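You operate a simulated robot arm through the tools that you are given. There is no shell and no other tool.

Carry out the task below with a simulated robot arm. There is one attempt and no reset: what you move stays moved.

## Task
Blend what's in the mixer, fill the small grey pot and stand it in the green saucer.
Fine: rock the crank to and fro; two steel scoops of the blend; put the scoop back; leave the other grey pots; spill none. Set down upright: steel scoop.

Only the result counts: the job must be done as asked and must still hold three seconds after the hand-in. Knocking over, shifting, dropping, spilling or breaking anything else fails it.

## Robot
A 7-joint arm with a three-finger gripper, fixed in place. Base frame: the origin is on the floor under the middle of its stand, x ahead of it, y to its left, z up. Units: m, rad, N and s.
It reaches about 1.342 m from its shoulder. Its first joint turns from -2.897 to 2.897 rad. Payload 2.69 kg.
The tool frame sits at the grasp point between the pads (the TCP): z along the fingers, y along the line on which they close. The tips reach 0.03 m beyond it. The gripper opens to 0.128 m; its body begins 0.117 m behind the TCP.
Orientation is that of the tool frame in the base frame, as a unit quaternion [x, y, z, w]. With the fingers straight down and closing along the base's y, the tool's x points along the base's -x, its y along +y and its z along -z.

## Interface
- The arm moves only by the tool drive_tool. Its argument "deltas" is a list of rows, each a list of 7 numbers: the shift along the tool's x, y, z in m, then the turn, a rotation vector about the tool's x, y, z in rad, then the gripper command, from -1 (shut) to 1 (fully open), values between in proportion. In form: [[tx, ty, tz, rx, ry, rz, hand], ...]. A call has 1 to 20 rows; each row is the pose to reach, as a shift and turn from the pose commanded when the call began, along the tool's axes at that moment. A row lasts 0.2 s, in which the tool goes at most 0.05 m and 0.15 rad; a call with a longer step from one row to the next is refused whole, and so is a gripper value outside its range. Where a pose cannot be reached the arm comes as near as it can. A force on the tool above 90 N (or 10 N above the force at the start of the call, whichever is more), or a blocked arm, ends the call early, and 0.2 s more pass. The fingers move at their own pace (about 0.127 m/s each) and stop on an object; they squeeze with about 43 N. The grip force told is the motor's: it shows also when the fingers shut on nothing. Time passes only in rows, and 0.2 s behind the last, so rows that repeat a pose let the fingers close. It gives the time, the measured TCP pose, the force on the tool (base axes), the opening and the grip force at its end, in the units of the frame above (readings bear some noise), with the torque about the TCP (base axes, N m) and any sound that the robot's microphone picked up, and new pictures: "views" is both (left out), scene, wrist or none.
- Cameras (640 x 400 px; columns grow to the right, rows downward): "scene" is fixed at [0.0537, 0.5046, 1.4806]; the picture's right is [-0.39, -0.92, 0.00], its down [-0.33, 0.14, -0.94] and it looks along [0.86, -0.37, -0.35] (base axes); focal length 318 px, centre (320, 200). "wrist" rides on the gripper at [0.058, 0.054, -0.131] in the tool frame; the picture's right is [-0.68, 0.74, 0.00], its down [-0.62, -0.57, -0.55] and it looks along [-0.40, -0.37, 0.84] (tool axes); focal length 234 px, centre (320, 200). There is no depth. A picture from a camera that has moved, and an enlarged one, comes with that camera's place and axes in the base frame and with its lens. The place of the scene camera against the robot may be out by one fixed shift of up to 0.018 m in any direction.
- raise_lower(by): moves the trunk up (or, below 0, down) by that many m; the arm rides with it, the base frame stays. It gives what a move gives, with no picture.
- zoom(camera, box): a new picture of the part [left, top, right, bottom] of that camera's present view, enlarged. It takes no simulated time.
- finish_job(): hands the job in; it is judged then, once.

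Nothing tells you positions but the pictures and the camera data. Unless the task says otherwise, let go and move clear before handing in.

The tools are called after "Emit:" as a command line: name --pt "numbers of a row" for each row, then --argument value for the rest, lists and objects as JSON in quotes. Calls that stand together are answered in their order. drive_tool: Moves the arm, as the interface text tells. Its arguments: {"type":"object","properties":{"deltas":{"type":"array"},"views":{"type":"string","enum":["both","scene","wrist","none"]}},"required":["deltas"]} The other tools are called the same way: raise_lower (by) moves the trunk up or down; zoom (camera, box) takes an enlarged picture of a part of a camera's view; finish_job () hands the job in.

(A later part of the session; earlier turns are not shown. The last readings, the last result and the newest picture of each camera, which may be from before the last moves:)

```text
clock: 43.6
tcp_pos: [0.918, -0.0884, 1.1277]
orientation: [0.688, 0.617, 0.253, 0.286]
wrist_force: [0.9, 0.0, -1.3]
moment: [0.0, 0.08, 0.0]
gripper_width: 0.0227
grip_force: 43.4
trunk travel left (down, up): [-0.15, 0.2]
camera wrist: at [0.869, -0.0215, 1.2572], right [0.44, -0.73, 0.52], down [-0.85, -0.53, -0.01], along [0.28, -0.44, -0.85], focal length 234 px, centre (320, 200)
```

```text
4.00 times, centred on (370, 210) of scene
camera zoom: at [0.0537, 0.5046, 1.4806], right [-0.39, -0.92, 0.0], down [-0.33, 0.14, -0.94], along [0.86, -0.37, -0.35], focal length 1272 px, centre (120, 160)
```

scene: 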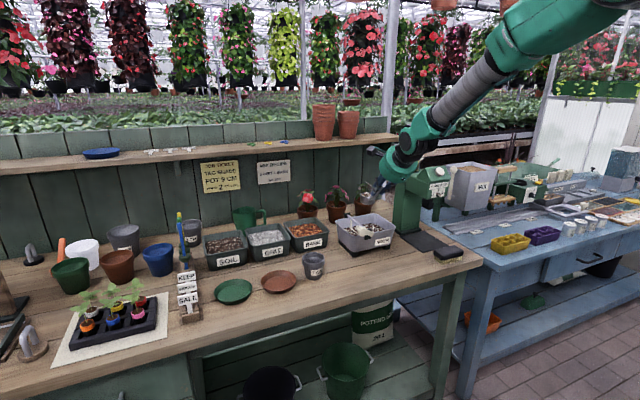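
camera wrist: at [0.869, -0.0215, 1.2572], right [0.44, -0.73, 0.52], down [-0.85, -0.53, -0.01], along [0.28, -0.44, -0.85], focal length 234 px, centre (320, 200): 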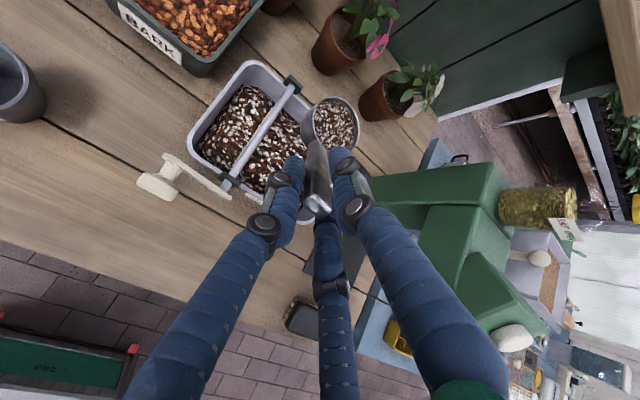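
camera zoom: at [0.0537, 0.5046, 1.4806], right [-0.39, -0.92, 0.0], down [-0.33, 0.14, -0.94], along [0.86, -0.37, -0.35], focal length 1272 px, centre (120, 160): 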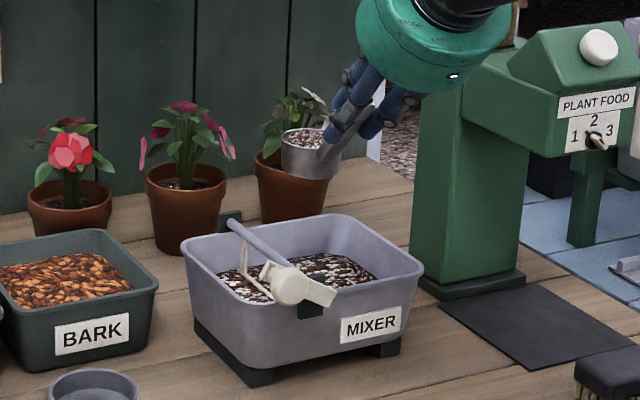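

Scoop one is full and level. I'll carry it level and slowly over to the small pot, holding it high over the crank.

Emit:
drive_tool --pt "0.0234 -0.0115 -0.0099 0 0 0 -1" --pt "0.0467 -0.023 -0.0199 0 0 0 -1" --pt "0.0701 -0.0345 -0.0298 0 0 0 -1" --pt "0.0934 -0.046 -0.0398 0 0 0 -1" --pt "0.1168 -0.0575 -0.0497 0 0 0 -1" --pt "0.1401 -0.069 -0.0596 0 0 0 -1" --pt "0.1635 -0.0805 -0.0696 0 0 0 -1" --pt "0.1868 -0.092 -0.0795 0 0 0 -1" --pt "0.2102 -0.1035 -0.0895 0 0 0 -1" --pt "0.2335 -0.115 -0.0994 0 0 0 -1" --views "both"

Emit:
zoom --camera "wrist" --box '[220, 40, 420, 220]'

Emit:
zoom --camera "scene" --box '[250, 180, 370, 300]'

```text
clock: 45.8
tcp_pos: [0.7918, 0.1603, 1.1139]
orientation: [0.688, 0.617, 0.254, 0.286]
wrist_force: [-0.3, 0.0, -1.6]
moment: [0.05, 0.1, 0.01]
gripper_width: 0.0225
grip_force: 43.1
trunk travel left (down, up): [-0.15, 0.2]
camera wrist: at [0.7438, 0.2268, 1.2439], right [0.44, -0.73, 0.52], down [-0.85, -0.53, -0.01], along [0.28, -0.44, -0.85], focal length 234 px, centre (320, 200)
```

scene: 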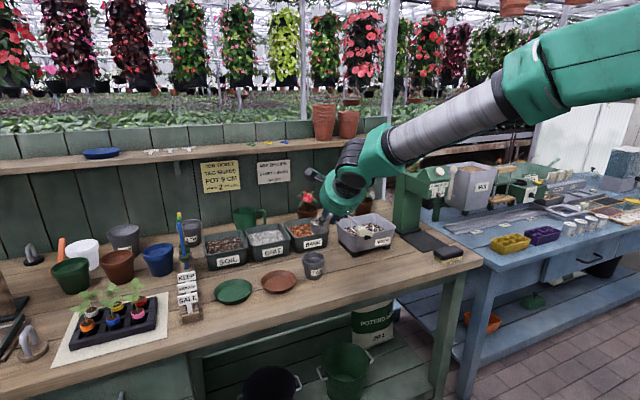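
wrist: 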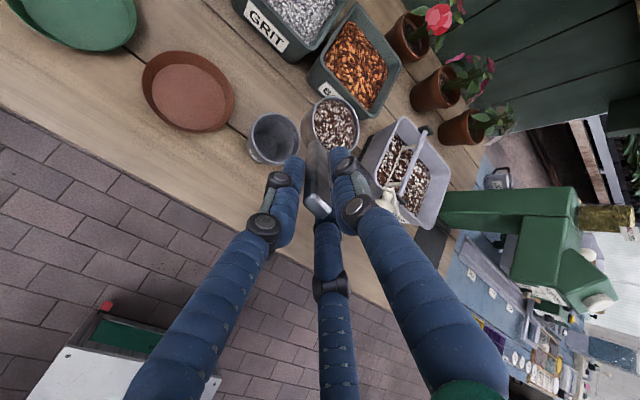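

```text
2.22 times, centred on (320, 130) of wrist
camera zoom: at [0.7438, 0.2268, 1.2439], right [0.44, -0.73, 0.52], down [-0.85, -0.53, -0.01], along [0.28, -0.44, -0.85], focal length 520 px, centre (320, 356)
```

zoom: 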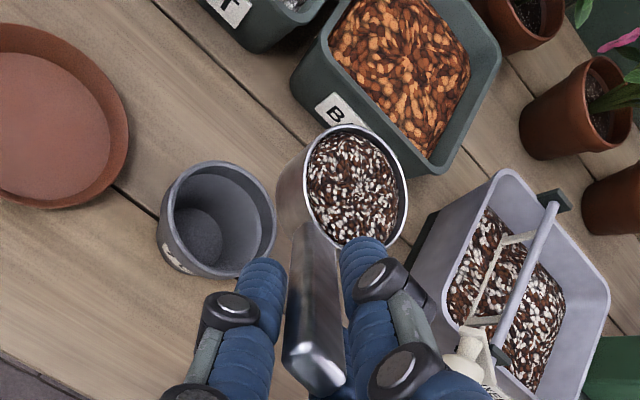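

```text
3.33 times, centred on (310, 240) of scene
camera zoom: at [0.0537, 0.5046, 1.4806], right [-0.39, -0.92, 0.0], down [-0.33, 0.14, -0.94], along [0.86, -0.37, -0.35], focal length 1060 px, centre (353, 67)
```

zoom: 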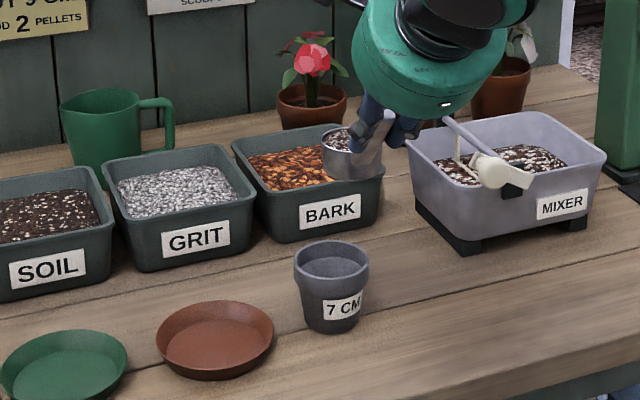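

The pot rim refines to about (0.887, 0.173, 0.925). I'll lower the level scoop beside/over its right edge, ready to tip toward the left.

Emit:
drive_tool --pt "0.0003 -0.0119 0.014 0 0 0 -1" --pt "0.0005 -0.0238 0.0279 0 0 0 -1" --pt "0.0008 -0.0357 0.0419 0 0 0 -1" --pt "0.001 -0.0476 0.0558 0 0 0 -1" --views "both"

Emit:
zoom --camera "wrist" --box '[200, 60, 400, 240]'

Emit:
zoom --camera "scene" --box '[270, 200, 370, 300]'

```text
clock: 46.8
tcp_pos: [0.799, 0.1631, 1.042]
orientation: [0.687, 0.617, 0.254, 0.287]
wrist_force: [-0.1, 0.1, -1.0]
moment: [0.03, 0.11, 0.03]
gripper_width: 0.0227
grip_force: 43.4
trunk travel left (down, up): [-0.15, 0.2]
camera wrist: at [0.75, 0.2284, 1.1717], right [0.44, -0.73, 0.52], down [-0.85, -0.53, -0.01], along [0.28, -0.44, -0.85], focal length 234 px, centre (320, 200)
```

scene: 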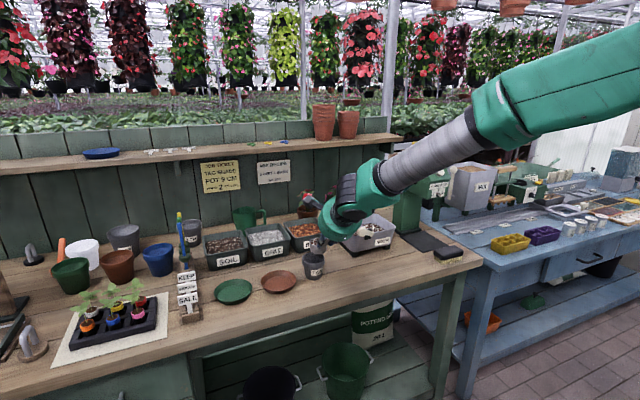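
wrist: 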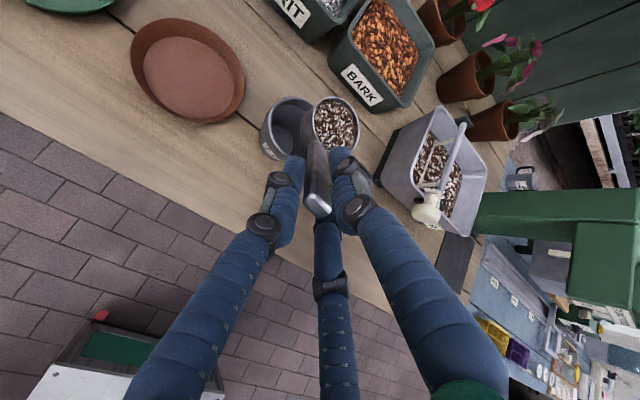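

```text
2.22 times, centred on (300, 150) of wrist
camera zoom: at [0.75, 0.2284, 1.1717], right [0.44, -0.73, 0.52], down [-0.85, -0.53, -0.01], along [0.28, -0.44, -0.85], focal length 520 px, centre (364, 311)
```

zoom: 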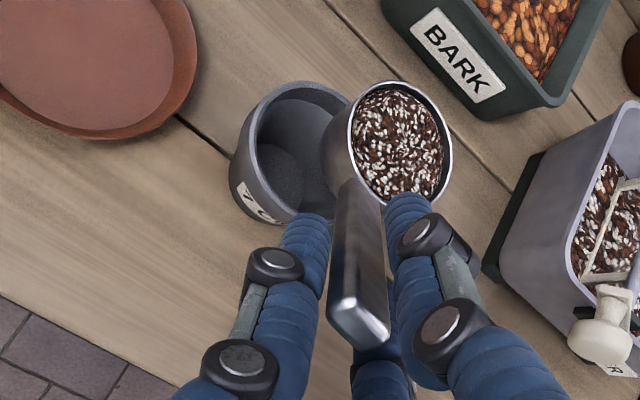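

```text
4.00 times, centred on (320, 250) of scene
camera zoom: at [0.0537, 0.5046, 1.4806], right [-0.39, -0.92, 0.0], down [-0.33, 0.14, -0.94], along [0.86, -0.37, -0.35], focal length 1272 px, centre (320, 0)
```

zoom: 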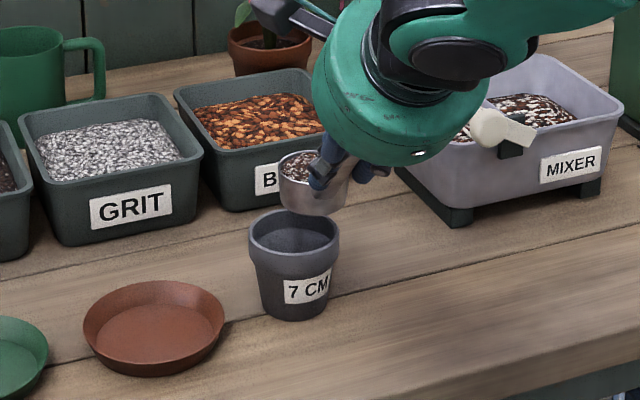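

The cup sits just above the pot's right edge, roughly where I wanted. I'll begin tipping it toward the left by 30°, keeping the pouring lip over the pot, and check reach and contents.

Emit:
drive_tool --pt "0.0072 0.0016 -0.0026 0.0227 -0.091 -0.0916 -1" --pt "0.0146 0.0031 -0.0053 0.0454 -0.1819 -0.1832 -1" --pt "0.0223 0.0023 -0.0054 0.0682 -0.2729 -0.2748 -1" --pt "0.0299 0.0009 -0.0045 0.0909 -0.3638 -0.3664 -1" --views "both"

Emit:
zoom --camera "wrist" --box '[200, 60, 400, 240]'

Emit:
zoom --camera "scene" --box '[270, 200, 370, 300]'

```text
clock: 47.8
tcp_pos: [0.7984, 0.1918, 1.0451]
orientation: [0.611, 0.68, 0.042, 0.403]
wrist_force: [-1.2, 0.7, -1.3]
moment: [0.09, 0.08, 0.01]
gripper_width: 0.0228
grip_force: 43.0
trunk travel left (down, up): [-0.15, 0.2]
camera wrist: at [0.767, 0.3145, 1.1334], right [0.54, -0.4, 0.74], down [-0.82, -0.44, 0.36], along [0.18, -0.81, -0.56], focal length 234 px, centre (320, 200)
```

scene: 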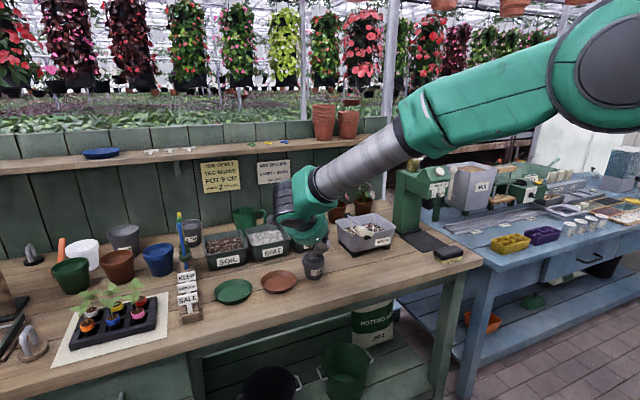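
wrist: 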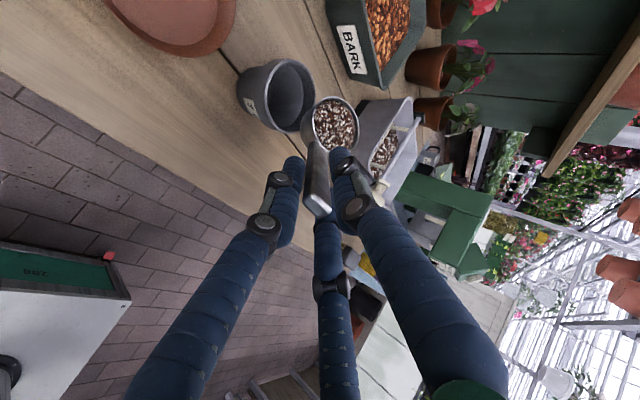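

```text
2.22 times, centred on (300, 150) of wrist
camera zoom: at [0.767, 0.3145, 1.1334], right [0.54, -0.4, 0.74], down [-0.82, -0.44, 0.36], along [0.18, -0.81, -0.56], focal length 520 px, centre (364, 311)
```

zoom: 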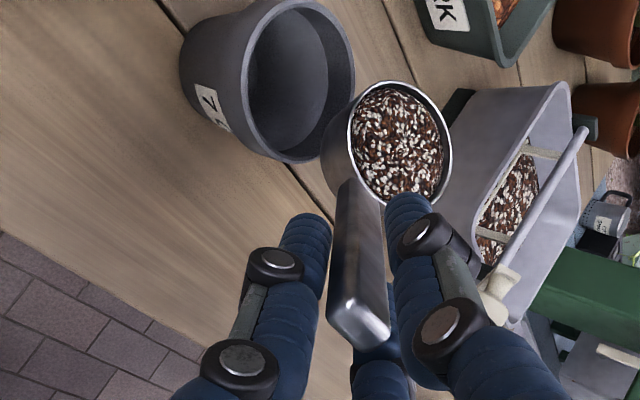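

```text
4.00 times, centred on (320, 250) of scene
camera zoom: at [0.0537, 0.5046, 1.4806], right [-0.39, -0.92, 0.0], down [-0.33, 0.14, -0.94], along [0.86, -0.37, -0.35], focal length 1272 px, centre (320, 0)
```

zoom: 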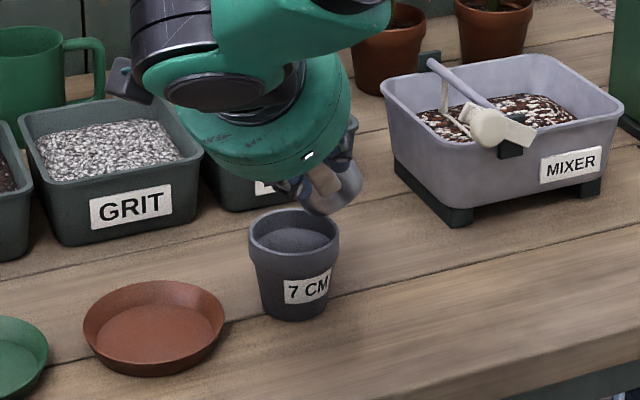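

At 30° tilt nothing has left the cup and the lip is over the pot. I'll shift the lip slightly back so the flow lands mid-pot, lower a little, and tip slowly on to 45°.

Emit:
drive_tool --pt "0.002 -0.0026 0.0042 0.0114 -0.0455 -0.0458 -1" --pt "0.0041 -0.0052 0.0083 0.0227 -0.091 -0.0916 -1" --pt "0.0072 -0.0064 0.0114 0.0341 -0.1365 -0.1374 -1" --pt "0.0103 -0.0076 0.0144 0.0454 -0.1819 -0.1832 -1" --views "both"

Emit:
zoom --camera "wrist" --box '[200, 60, 400, 240]'

Emit:
zoom --camera "scene" --box '[270, 200, 370, 300]'

```text
clock: 48.8
tcp_pos: [0.8027, 0.191, 1.0248]
orientation: [0.556, 0.695, -0.065, 0.452]
wrist_force: [0.4, -0.5, -1.4]
moment: [0.09, 0.11, 0.03]
gripper_width: 0.0226
grip_force: 42.7
trunk travel left (down, up): [-0.15, 0.2]
camera wrist: at [0.7753, 0.3326, 1.0823], right [0.6, -0.21, 0.78], down [-0.79, -0.32, 0.52], along [0.14, -0.92, -0.36], focal length 234 px, centre (320, 200)
```

scene: 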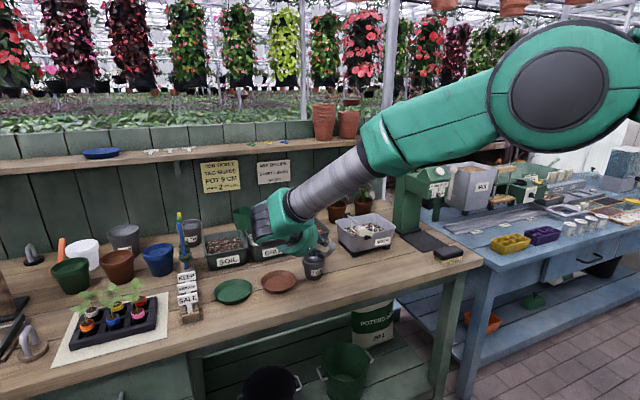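
wrist: 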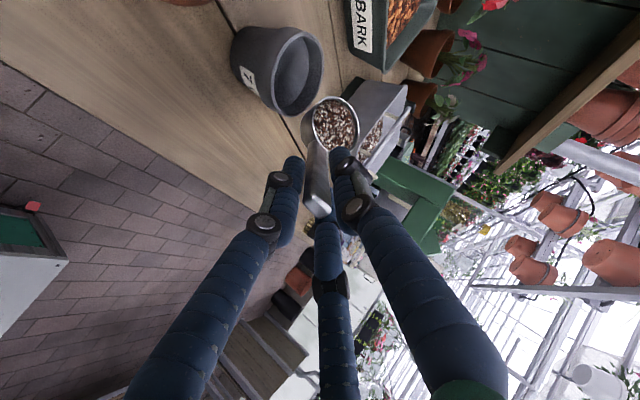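

```text
2.22 times, centred on (300, 150) of wrist
camera zoom: at [0.7753, 0.3326, 1.0823], right [0.6, -0.21, 0.78], down [-0.79, -0.32, 0.52], along [0.14, -0.92, -0.36], focal length 520 px, centre (364, 311)
```

zoom: 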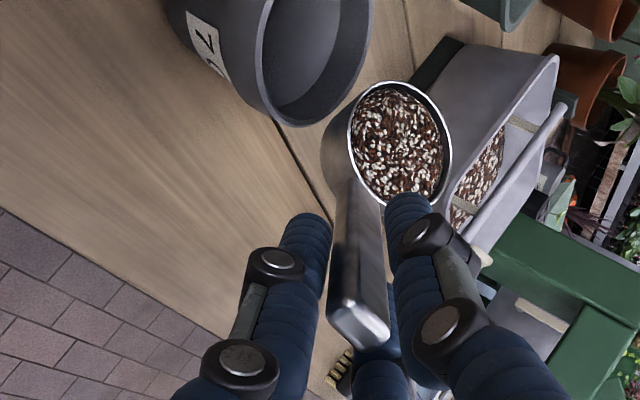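

```text
4.00 times, centred on (320, 250) of scene
camera zoom: at [0.0537, 0.5046, 1.4806], right [-0.39, -0.92, 0.0], down [-0.33, 0.14, -0.94], along [0.86, -0.37, -0.35], focal length 1272 px, centre (320, 0)
```

zoom: 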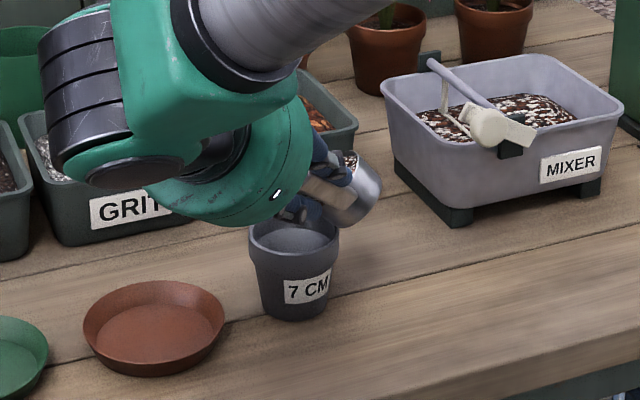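

Still contained at 45°, and the lip is about 11 mm right of the pot's centre, inside its rim. I'll tip on slowly to 60°.

Emit:
drive_tool --pt "0.005 0.0011 0.0001 0.0114 -0.0455 -0.0458 -1" --pt "0.0101 0.0023 0.0002 0.0227 -0.091 -0.0916 -1" --pt "0.015 0.0039 -0.0002 0.0341 -0.1365 -0.1374 -1" --pt "0.02 0.0055 -0.0006 0.0454 -0.1819 -0.1832 -1" --views "both"

Emit:
zoom --camera "wrist" --box '[200, 0, 400, 200]'

Emit:
zoom --camera "scene" --box '[270, 200, 370, 300]'

```text
clock: 49.8
tcp_pos: [0.8061, 0.2087, 1.0141]
orientation: [0.492, 0.697, -0.173, 0.492]
wrist_force: [-1.2, -0.4, 0.2]
moment: [0.11, 0.01, 0.03]
gripper_width: 0.0225
grip_force: 42.8
trunk travel left (down, up): [-0.15, 0.2]
camera wrist: at [0.783, 0.3595, 1.0366], right [0.65, -0.01, 0.76], down [-0.75, -0.18, 0.64], along [0.13, -0.98, -0.13], focal length 234 px, centre (320, 200)
```

scene: 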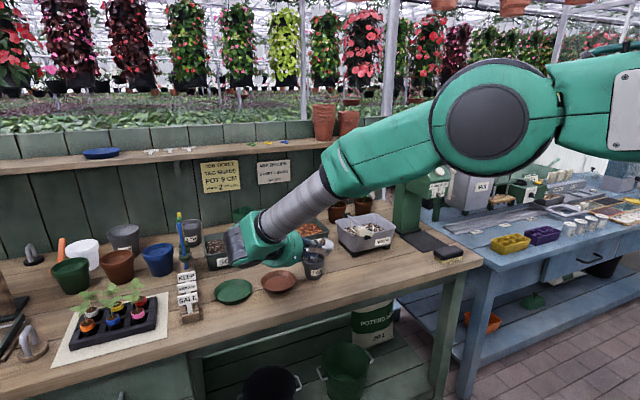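
wrist: 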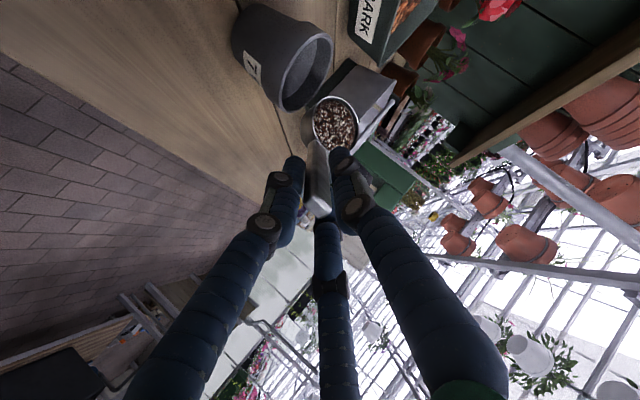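

```text
2.00 times, centred on (300, 100) of wrist
camera zoom: at [0.783, 0.3595, 1.0366], right [0.65, -0.01, 0.76], down [-0.75, -0.18, 0.64], along [0.13, -0.98, -0.13], focal length 468 px, centre (360, 400)
```

zoom: 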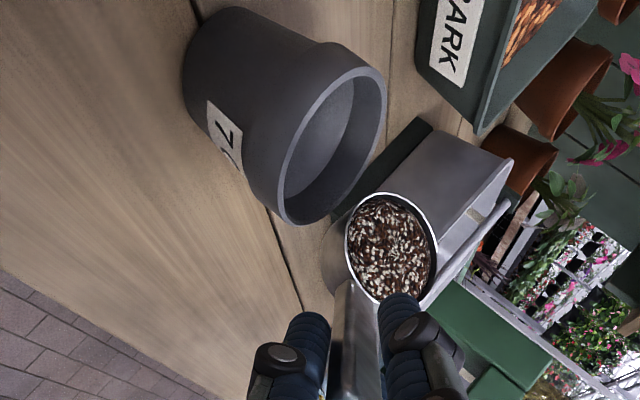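

```text
4.00 times, centred on (320, 250) of scene
camera zoom: at [0.0537, 0.5046, 1.4806], right [-0.39, -0.92, 0.0], down [-0.33, 0.14, -0.94], along [0.86, -0.37, -0.35], focal length 1272 px, centre (320, 0)
```

zoom: 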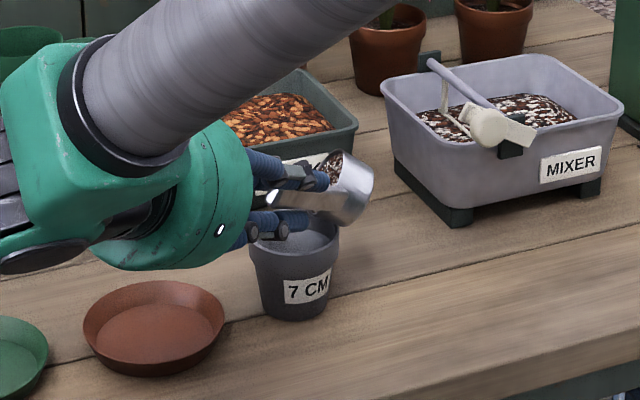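

At 60° the blend still clings in the cup and the geometry checks out. I'll continue slowly to 75°.

Emit:
drive_tool --pt "0.0045 0.0021 -0.001 0.0114 -0.0455 -0.0458 -1" --pt "0.009 0.0043 -0.002 0.0227 -0.091 -0.0916 -1" --pt "0.0134 0.006 -0.0026 0.0341 -0.1365 -0.1374 -1" --pt "0.0179 0.0076 -0.0031 0.0454 -0.1819 -0.1832 -1" --views "both"

Emit:
zoom --camera "wrist" --box '[200, 0, 400, 200]'

Emit:
zoom --camera "scene" --box '[270, 200, 370, 300]'

```text
clock: 50.8
tcp_pos: [0.8111, 0.223, 1.0014]
orientation: [0.419, 0.688, -0.276, 0.524]
wrist_force: [-0.8, 0.2, -0.4]
moment: [0.09, 0.06, 0.02]
gripper_width: 0.0223
grip_force: 43.1
trunk travel left (down, up): [-0.15, 0.2]
camera wrist: at [0.7882, 0.3756, 0.9878], right [0.71, 0.17, 0.69], down [-0.7, -0.01, 0.72], along [0.13, -0.99, 0.11], focal length 234 px, centre (320, 200)
```

scene: 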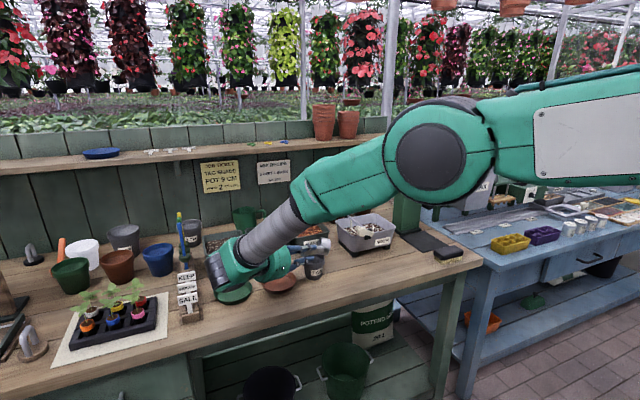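
wrist: 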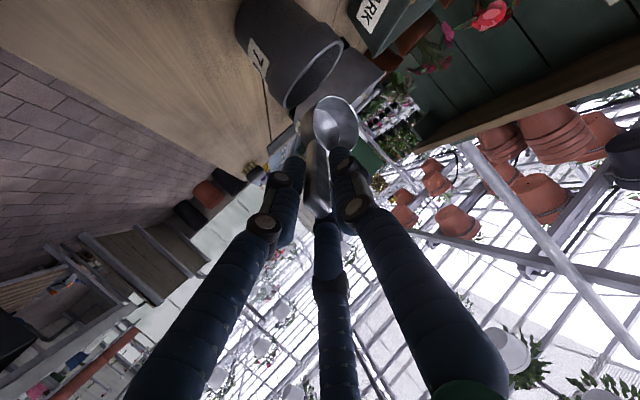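

```text
2.00 times, centred on (300, 100) of wrist
camera zoom: at [0.7882, 0.3756, 0.9878], right [0.71, 0.17, 0.69], down [-0.7, -0.01, 0.72], along [0.13, -0.99, 0.11], focal length 468 px, centre (360, 400)
```

zoom: 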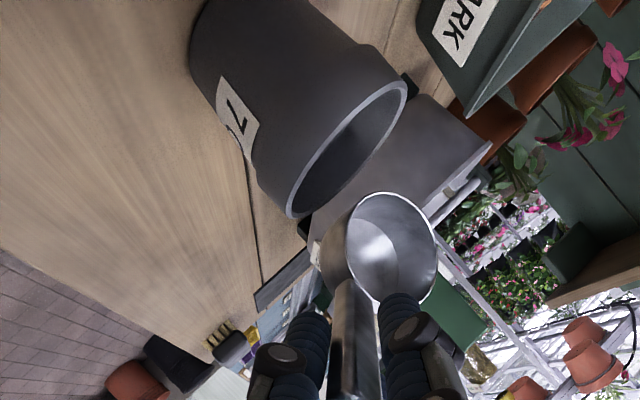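

```text
4.00 times, centred on (320, 250) of scene
camera zoom: at [0.0537, 0.5046, 1.4806], right [-0.39, -0.92, 0.0], down [-0.33, 0.14, -0.94], along [0.86, -0.37, -0.35], focal length 1272 px, centre (320, 0)
```

zoom: 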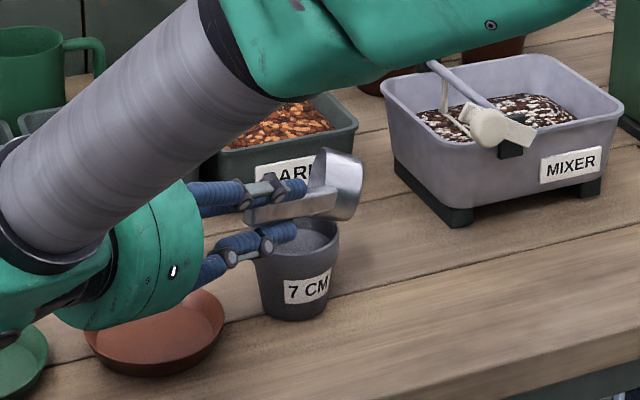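

The cup emptied between 60° and 75° and no blend shows on the bench. I'll raise and bring the scoop back to level, then look into the pot.

Emit:
drive_tool --pt "-0.0285 0.002 -0.0091 0 0 0 -1" --pt "-0.0404 -0.0003 -0.0098 -0.0227 0.091 0.0916 -1" --pt "-0.0518 -0.0031 -0.0098 -0.0454 0.1819 0.1832 -1" --pt "-0.0628 -0.0065 -0.0092 -0.0682 0.2729 0.2748 -1" --pt "-0.0732 -0.0104 -0.0079 -0.0909 0.3638 0.3664 -1" --pt "-0.0829 -0.0147 -0.006 -0.1136 0.4548 0.458 -1" --pt "-0.0918 -0.0193 -0.0037 -0.1364 0.5458 0.5495 -1" --pt "-0.0952 -0.0245 0.0006 -0.1591 0.6367 0.6411 -1" --pt "-0.0976 -0.0299 0.0054 -0.1818 0.7277 0.7327 -1" --pt "-0.0991 -0.0353 0.0104 -0.2045 0.8186 0.8243 -1" --pt "-0.0996 -0.0407 0.0156 -0.2273 0.9096 0.9159 -1" --views "both"

Emit:
zoom --camera "wrist" --box '[200, 40, 400, 240]'

Emit:
zoom --camera "scene" --box '[270, 200, 370, 300]'

```text
clock: 53.2
tcp_pos: [0.7935, 0.163, 1.0896]
orientation: [0.687, 0.617, 0.256, 0.286]
wrist_force: [-0.2, 0.6, -1.0]
moment: [-0.04, 0.08, 0.01]
gripper_width: 0.0224
grip_force: 42.5
trunk travel left (down, up): [-0.15, 0.2]
camera wrist: at [0.745, 0.2281, 1.2192], right [0.44, -0.73, 0.52], down [-0.85, -0.53, -0.01], along [0.28, -0.44, -0.85], focal length 234 px, centre (320, 200)
```

scene: 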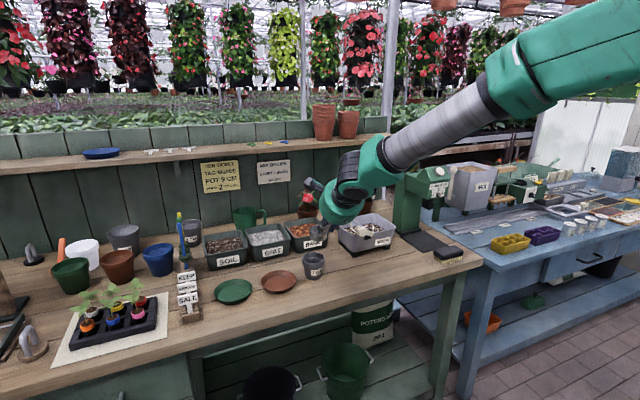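
wrist: 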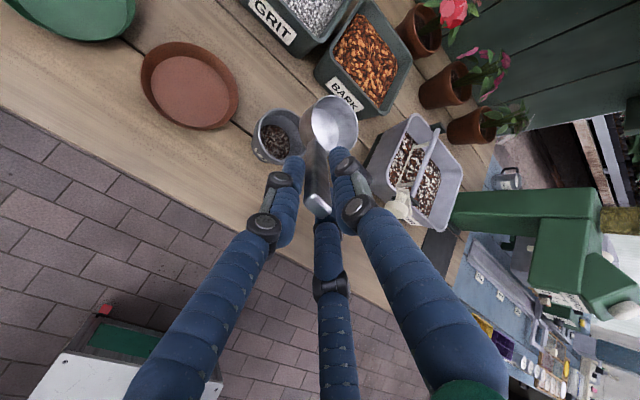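

```text
2.00 times, centred on (300, 140) of wrist
camera zoom: at [0.745, 0.2281, 1.2192], right [0.44, -0.73, 0.52], down [-0.85, -0.53, -0.01], along [0.28, -0.44, -0.85], focal length 468 px, centre (360, 320)
```

zoom: 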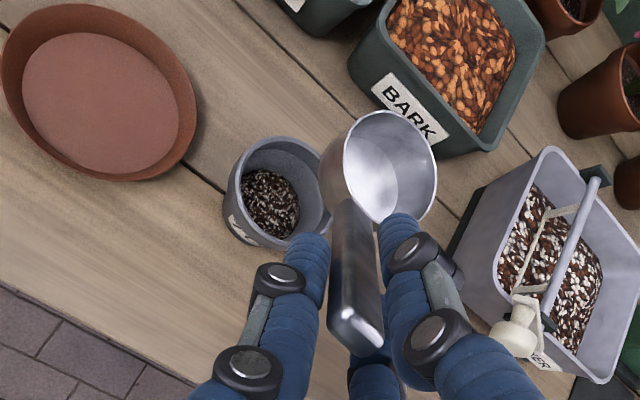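

```text
4.00 times, centred on (320, 250) of scene
camera zoom: at [0.0537, 0.5046, 1.4806], right [-0.39, -0.92, 0.0], down [-0.33, 0.14, -0.94], along [0.86, -0.37, -0.35], focal length 1272 px, centre (320, 0)
```

zoom: 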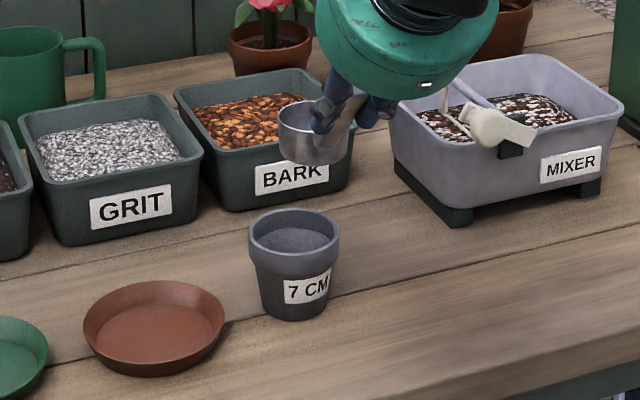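

The blend is in the pot and nothing is spilled. Now I'll go back level over the mixer for the second scoop.

Emit:
drive_tool --pt "0 0.0128 -0.0127 0 0 0 -1" --pt "-0.0002 0.0256 -0.0254 0 0 0 -1" --pt "-0.0297 0.0389 -0.0118 0 0 0 -1" --pt "-0.0592 0.0522 0.0018 0 0 0 -1" --pt "-0.0886 0.0655 0.0154 0 0 0 -1" --pt "-0.1181 0.0788 0.029 0 0 0 -1" --pt "-0.1476 0.0921 0.0426 0 0 0 -1" --pt "-0.1771 0.1054 0.0562 0 0 0 -1" --pt "-0.2065 0.1187 0.0698 0 0 0 -1" --pt "-0.236 0.132 0.0834 0 0 0 -1" --views "both"

Emit:
zoom --camera "wrist" --box '[180, 40, 420, 220]'

Emit:
zoom --camera "scene" --box '[270, 160, 430, 290]'

```text
clock: 55.4
tcp_pos: [0.9193, -0.0905, 1.1251]
orientation: [0.688, 0.617, 0.254, 0.286]
wrist_force: [-0.2, 0.6, -1.6]
moment: [-0.02, 0.0, 0.01]
gripper_width: 0.0224
grip_force: 42.9
trunk travel left (down, up): [-0.15, 0.2]
camera wrist: at [0.8718, -0.0237, 1.2552], right [0.44, -0.73, 0.52], down [-0.85, -0.53, -0.01], along [0.28, -0.44, -0.85], focal length 234 px, centre (320, 200)
```

scene: 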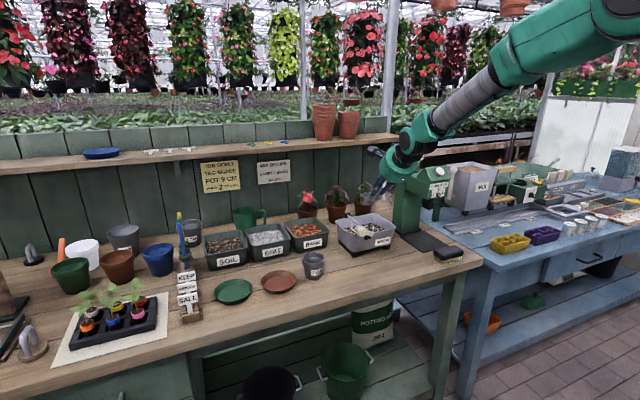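
wrist: 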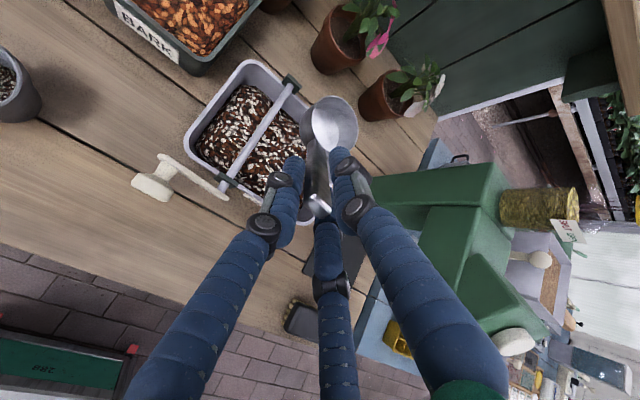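

```text
2.22 times, centred on (300, 130) of wrist
camera zoom: at [0.8718, -0.0237, 1.2552], right [0.44, -0.73, 0.52], down [-0.85, -0.53, -0.01], along [0.28, -0.44, -0.85], focal length 520 px, centre (364, 356)
```

zoom: 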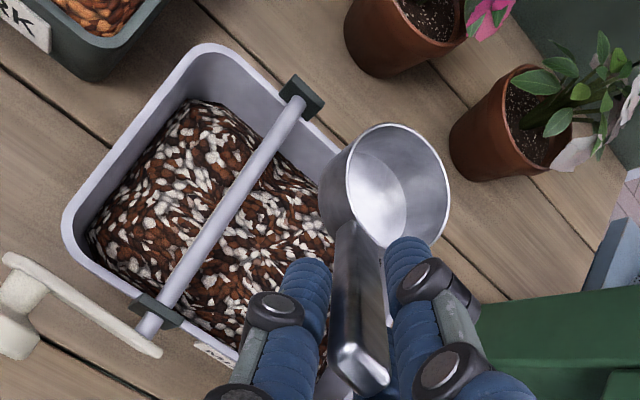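

```text
3.08 times, centred on (350, 225) of scene
camera zoom: at [0.0537, 0.5046, 1.4806], right [-0.39, -0.92, 0.0], down [-0.33, 0.14, -0.94], along [0.86, -0.37, -0.35], focal length 979 px, centre (228, 123)
```

zoom: 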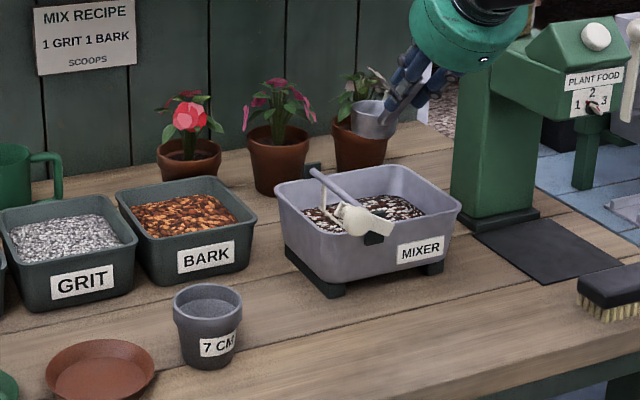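

The bed is only slightly lower. I'll repeat the same tilted dip, about 4 mm deeper, and curl toward level in the bed.

Emit:
drive_tool --pt "0 -0.0005 0.0073 0.131 0 0 -1" --pt "0 -0.0011 0.0146 0.262 0 0 -1" --pt "0 -0.0016 0.0219 0.393 0 0 -1" --pt "0 -0.0022 0.0292 0.5236 0 0 -1" --pt "0 -0.022 0.0488 0.5236 0 0 -1" --pt "0 -0.0398 0.0665 0.5236 0 0 -1" --pt "0 -0.0555 0.0821 0.5236 0 0 -1" --pt "0 -0.0591 0.0892 0.4363 0 0 -1" --pt "0 -0.0626 0.0962 0.3491 0 0 -1" --pt "0 -0.0686 0.0974 0.2793 0 0 -1" --pt "0 -0.0745 0.0985 0.2094 0 0 -1" --views "both"

Emit:
zoom --camera "wrist" --box '[200, 60, 440, 240]'

Emit:
zoom --camera "scene" --box '[310, 160, 430, 260]'

```text
clock: 57.8
tcp_pos: [0.9362, -0.0924, 1.0026]
orientation: [0.714, 0.639, 0.189, 0.214]
wrist_force: [0.1, 0.1, -1.1]
moment: [0.03, 0.14, 0.01]
gripper_width: 0.0228
grip_force: 42.7
trunk travel left (down, up): [-0.15, 0.2]
camera wrist: at [0.9157, -0.0292, 1.1412], right [0.54, -0.74, 0.41], down [-0.84, -0.53, 0.15], along [0.1, -0.42, -0.9], focal length 234 px, centre (320, 200)
```

scene: 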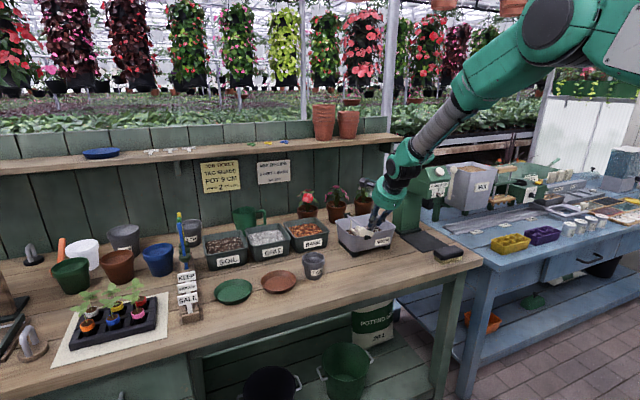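
wrist: 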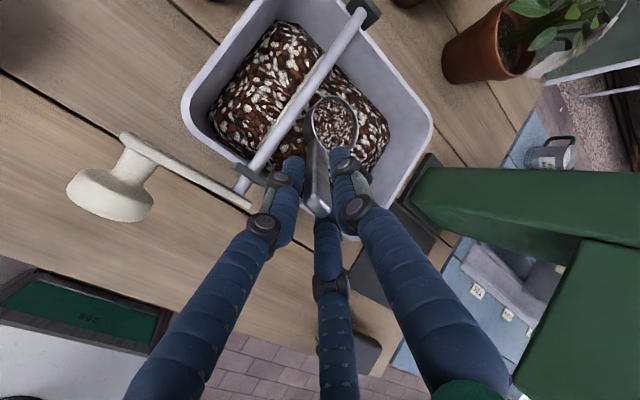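

```text
2.22 times, centred on (320, 150) of wrist
camera zoom: at [0.9157, -0.0292, 1.1412], right [0.54, -0.74, 0.41], down [-0.84, -0.53, 0.15], along [0.1, -0.42, -0.9], focal length 520 px, centre (320, 311)
```

zoom: 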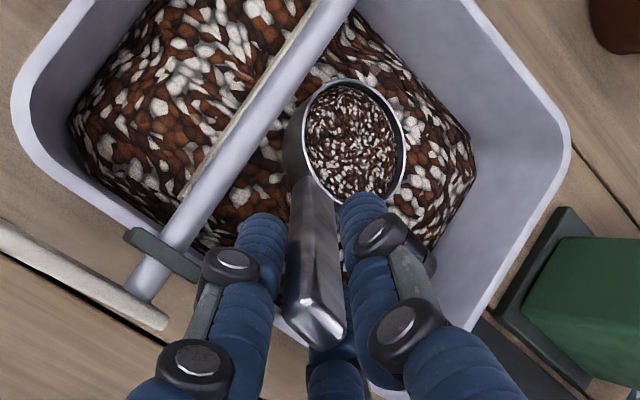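

```text
4.00 times, centred on (370, 210) of scene
camera zoom: at [0.0537, 0.5046, 1.4806], right [-0.39, -0.92, 0.0], down [-0.33, 0.14, -0.94], along [0.86, -0.37, -0.35], focal length 1272 px, centre (120, 160)
```

zoom: 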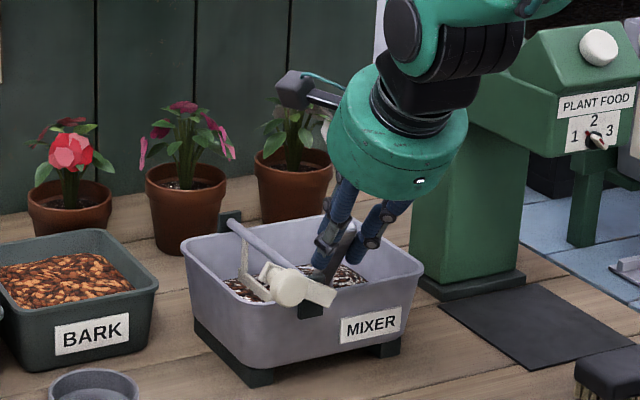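

The cup is full again with negligible force. I'll level it out while lifting clear, as before.

Emit:
drive_tool --pt "0 0.0015 -0.0088 -0.0524 0 0 -1" --pt "0 0.003 -0.0175 -0.1047 0 0 -1" --pt "0 0.0054 -0.0288 -0.157 0 0 -1" --pt "0 0.0078 -0.04 -0.2094 0 0 -1" --pt "0 0.0193 -0.0594 -0.2094 0 0 -1" --pt "0 0.0307 -0.0788 -0.2094 0 0 -1" --pt "0 0.0415 -0.0952 -0.2094 0 0 -1" --pt "0 0.0522 -0.1116 -0.2094 0 0 -1" --views "both"

Emit:
zoom --camera "wrist" --box '[180, 40, 420, 220]'

Emit:
zoom --camera "scene" --box '[310, 160, 430, 260]'

```text
clock: 59.6
tcp_pos: [0.9176, -0.0907, 1.1245]
orientation: [0.688, 0.616, 0.254, 0.286]
wrist_force: [-0.7, 0.1, -1.2]
moment: [0.02, 0.12, -0.01]
gripper_width: 0.0225
grip_force: 43.0
trunk travel left (down, up): [-0.15, 0.2]
camera wrist: at [0.8699, -0.0236, 1.2544], right [0.44, -0.73, 0.52], down [-0.85, -0.53, -0.01], along [0.28, -0.44, -0.85], focal length 234 px, centre (320, 200)
```

scene: 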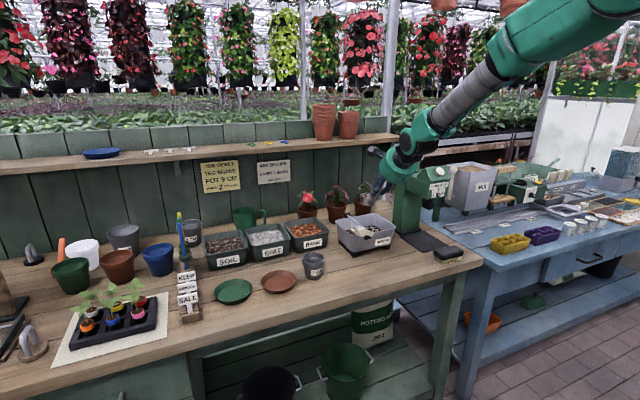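
wrist: 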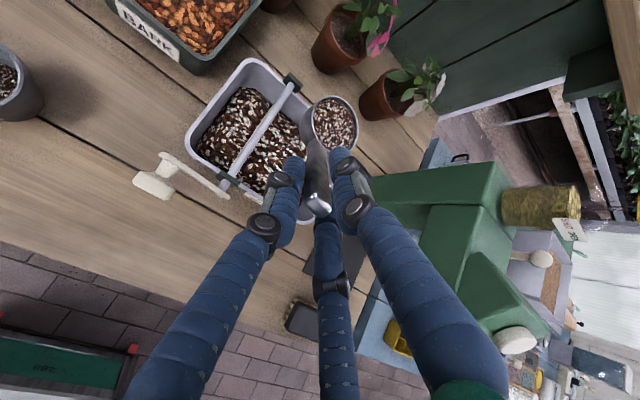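

```text
2.22 times, centred on (300, 130) of wrist
camera zoom: at [0.8699, -0.0236, 1.2544], right [0.44, -0.73, 0.52], down [-0.85, -0.53, -0.01], along [0.28, -0.44, -0.85], focal length 520 px, centre (364, 356)
```

zoom: 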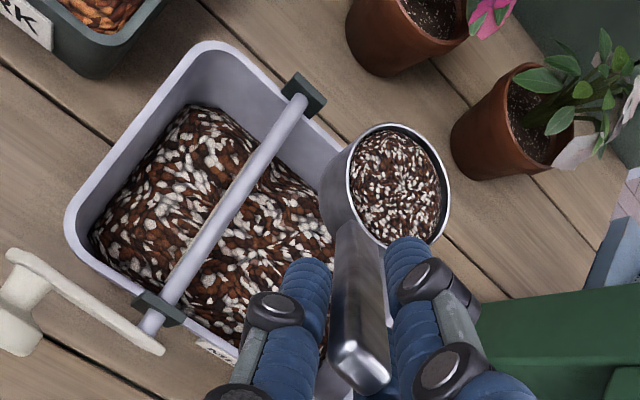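

```text
4.00 times, centred on (370, 210) of scene
camera zoom: at [0.0537, 0.5046, 1.4806], right [-0.39, -0.92, 0.0], down [-0.33, 0.14, -0.94], along [0.86, -0.37, -0.35], focal length 1272 px, centre (120, 160)
```

zoom: 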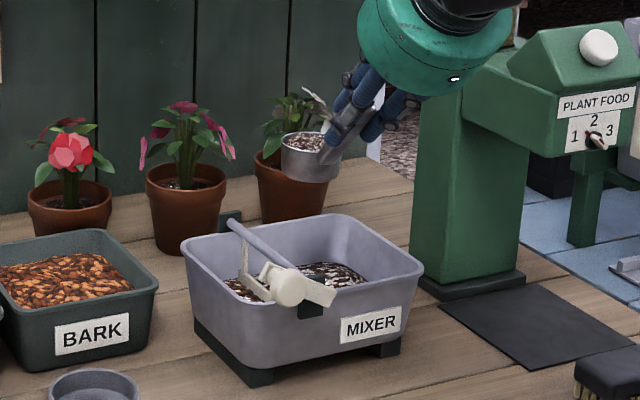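

Second scoop is full and level. I'll carry it back to the pot along the same path.

Emit:
drive_tool --pt "0.0237 -0.0113 -0.0101 0 0 0 -1" --pt "0.0475 -0.0226 -0.0201 0 0 0 -1" --pt "0.0712 -0.0339 -0.0302 0 0 0 -1" --pt "0.095 -0.0452 -0.0402 0 0 0 -1" --pt "0.1187 -0.0566 -0.0503 0 0 0 -1" --pt "0.1424 -0.0679 -0.0604 0 0 0 -1" --pt "0.1662 -0.0792 -0.0704 0 0 0 -1" --pt "0.1899 -0.0905 -0.0805 0 0 0 -1" --pt "0.2137 -0.1018 -0.0905 0 0 0 -1" --pt "0.2374 -0.1131 -0.1006 0 0 0 -1" --views "none"

```text
clock: 61.8
tcp_pos: [0.7924, 0.1633, 1.1137]
orientation: [0.688, 0.617, 0.255, 0.286]
wrist_force: [-0.3, -0.4, -0.8]
moment: [0.02, 0.09, 0.0]
gripper_width: 0.0227
grip_force: 43.2
trunk travel left (down, up): [-0.15, 0.2]
```

Over the pot now; I'll lower the level scoop to the same tipping position and check the alignment.

Emit:
drive_tool --pt "0.0001 -0.0116 0.0138 0 0 0 -1" --pt "0.0003 -0.0232 0.0277 0 0 0 -1" --pt "0.0004 -0.0347 0.0415 0 0 0 -1" --pt "0.0005 -0.0463 0.0553 0 0 0 -1" --views "both"

Emit:
zoom --camera "wrist" --box '[200, 60, 400, 240]'

Emit:
zoom --camera "scene" --box '[270, 200, 370, 300]'

```text
clock: 62.8
tcp_pos: [0.7999, 0.1627, 1.0452]
orientation: [0.687, 0.618, 0.253, 0.287]
wrist_force: [0.1, -0.3, -1.0]
moment: [0.0, 0.1, 0.0]
gripper_width: 0.0225
grip_force: 43.0
trunk travel left (down, up): [-0.15, 0.2]
camera wrist: at [0.7528, 0.2293, 1.1745], right [0.44, -0.73, 0.52], down [-0.85, -0.53, -0.01], along [0.28, -0.44, -0.85], focal length 234 px, centre (320, 200)
```

scene: 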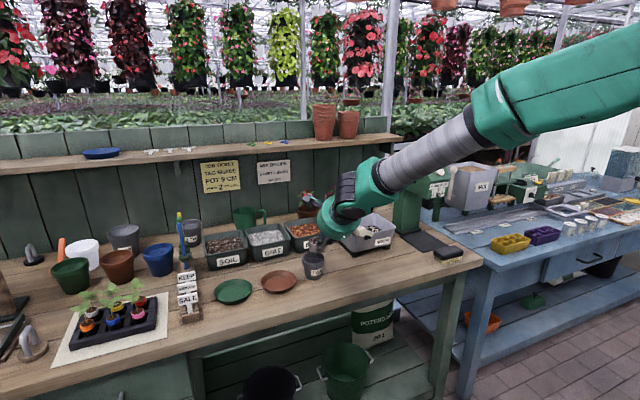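
wrist: 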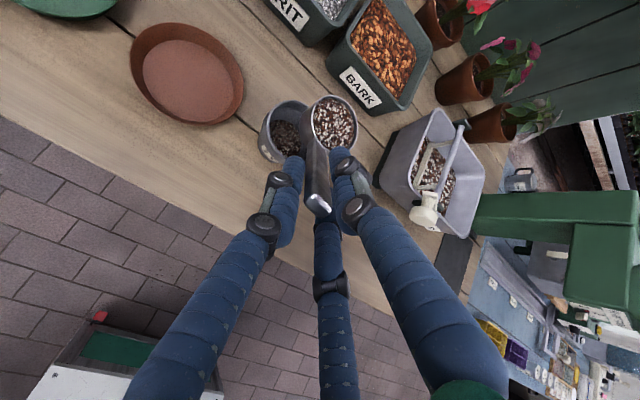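

```text
2.22 times, centred on (300, 150) of wrist
camera zoom: at [0.7528, 0.2293, 1.1745], right [0.44, -0.73, 0.52], down [-0.85, -0.53, -0.01], along [0.28, -0.44, -0.85], focal length 520 px, centre (364, 311)
```

zoom: 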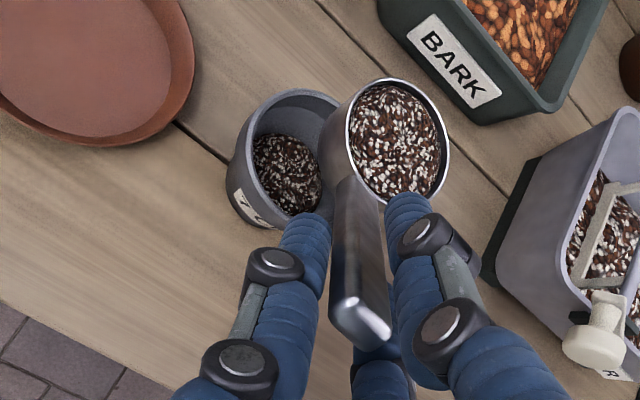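

```text
4.00 times, centred on (320, 250) of scene
camera zoom: at [0.0537, 0.5046, 1.4806], right [-0.39, -0.92, 0.0], down [-0.33, 0.14, -0.94], along [0.86, -0.37, -0.35], focal length 1272 px, centre (320, 0)
```

zoom: 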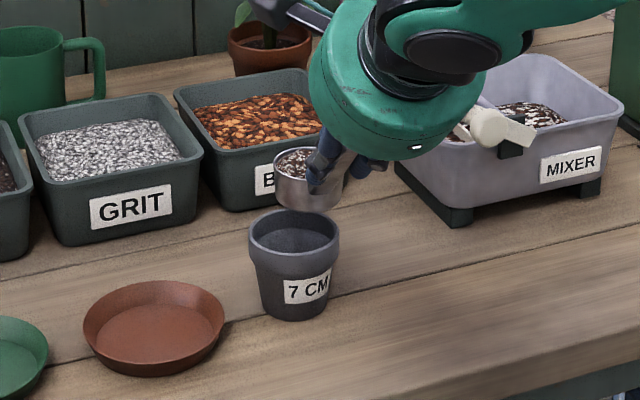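

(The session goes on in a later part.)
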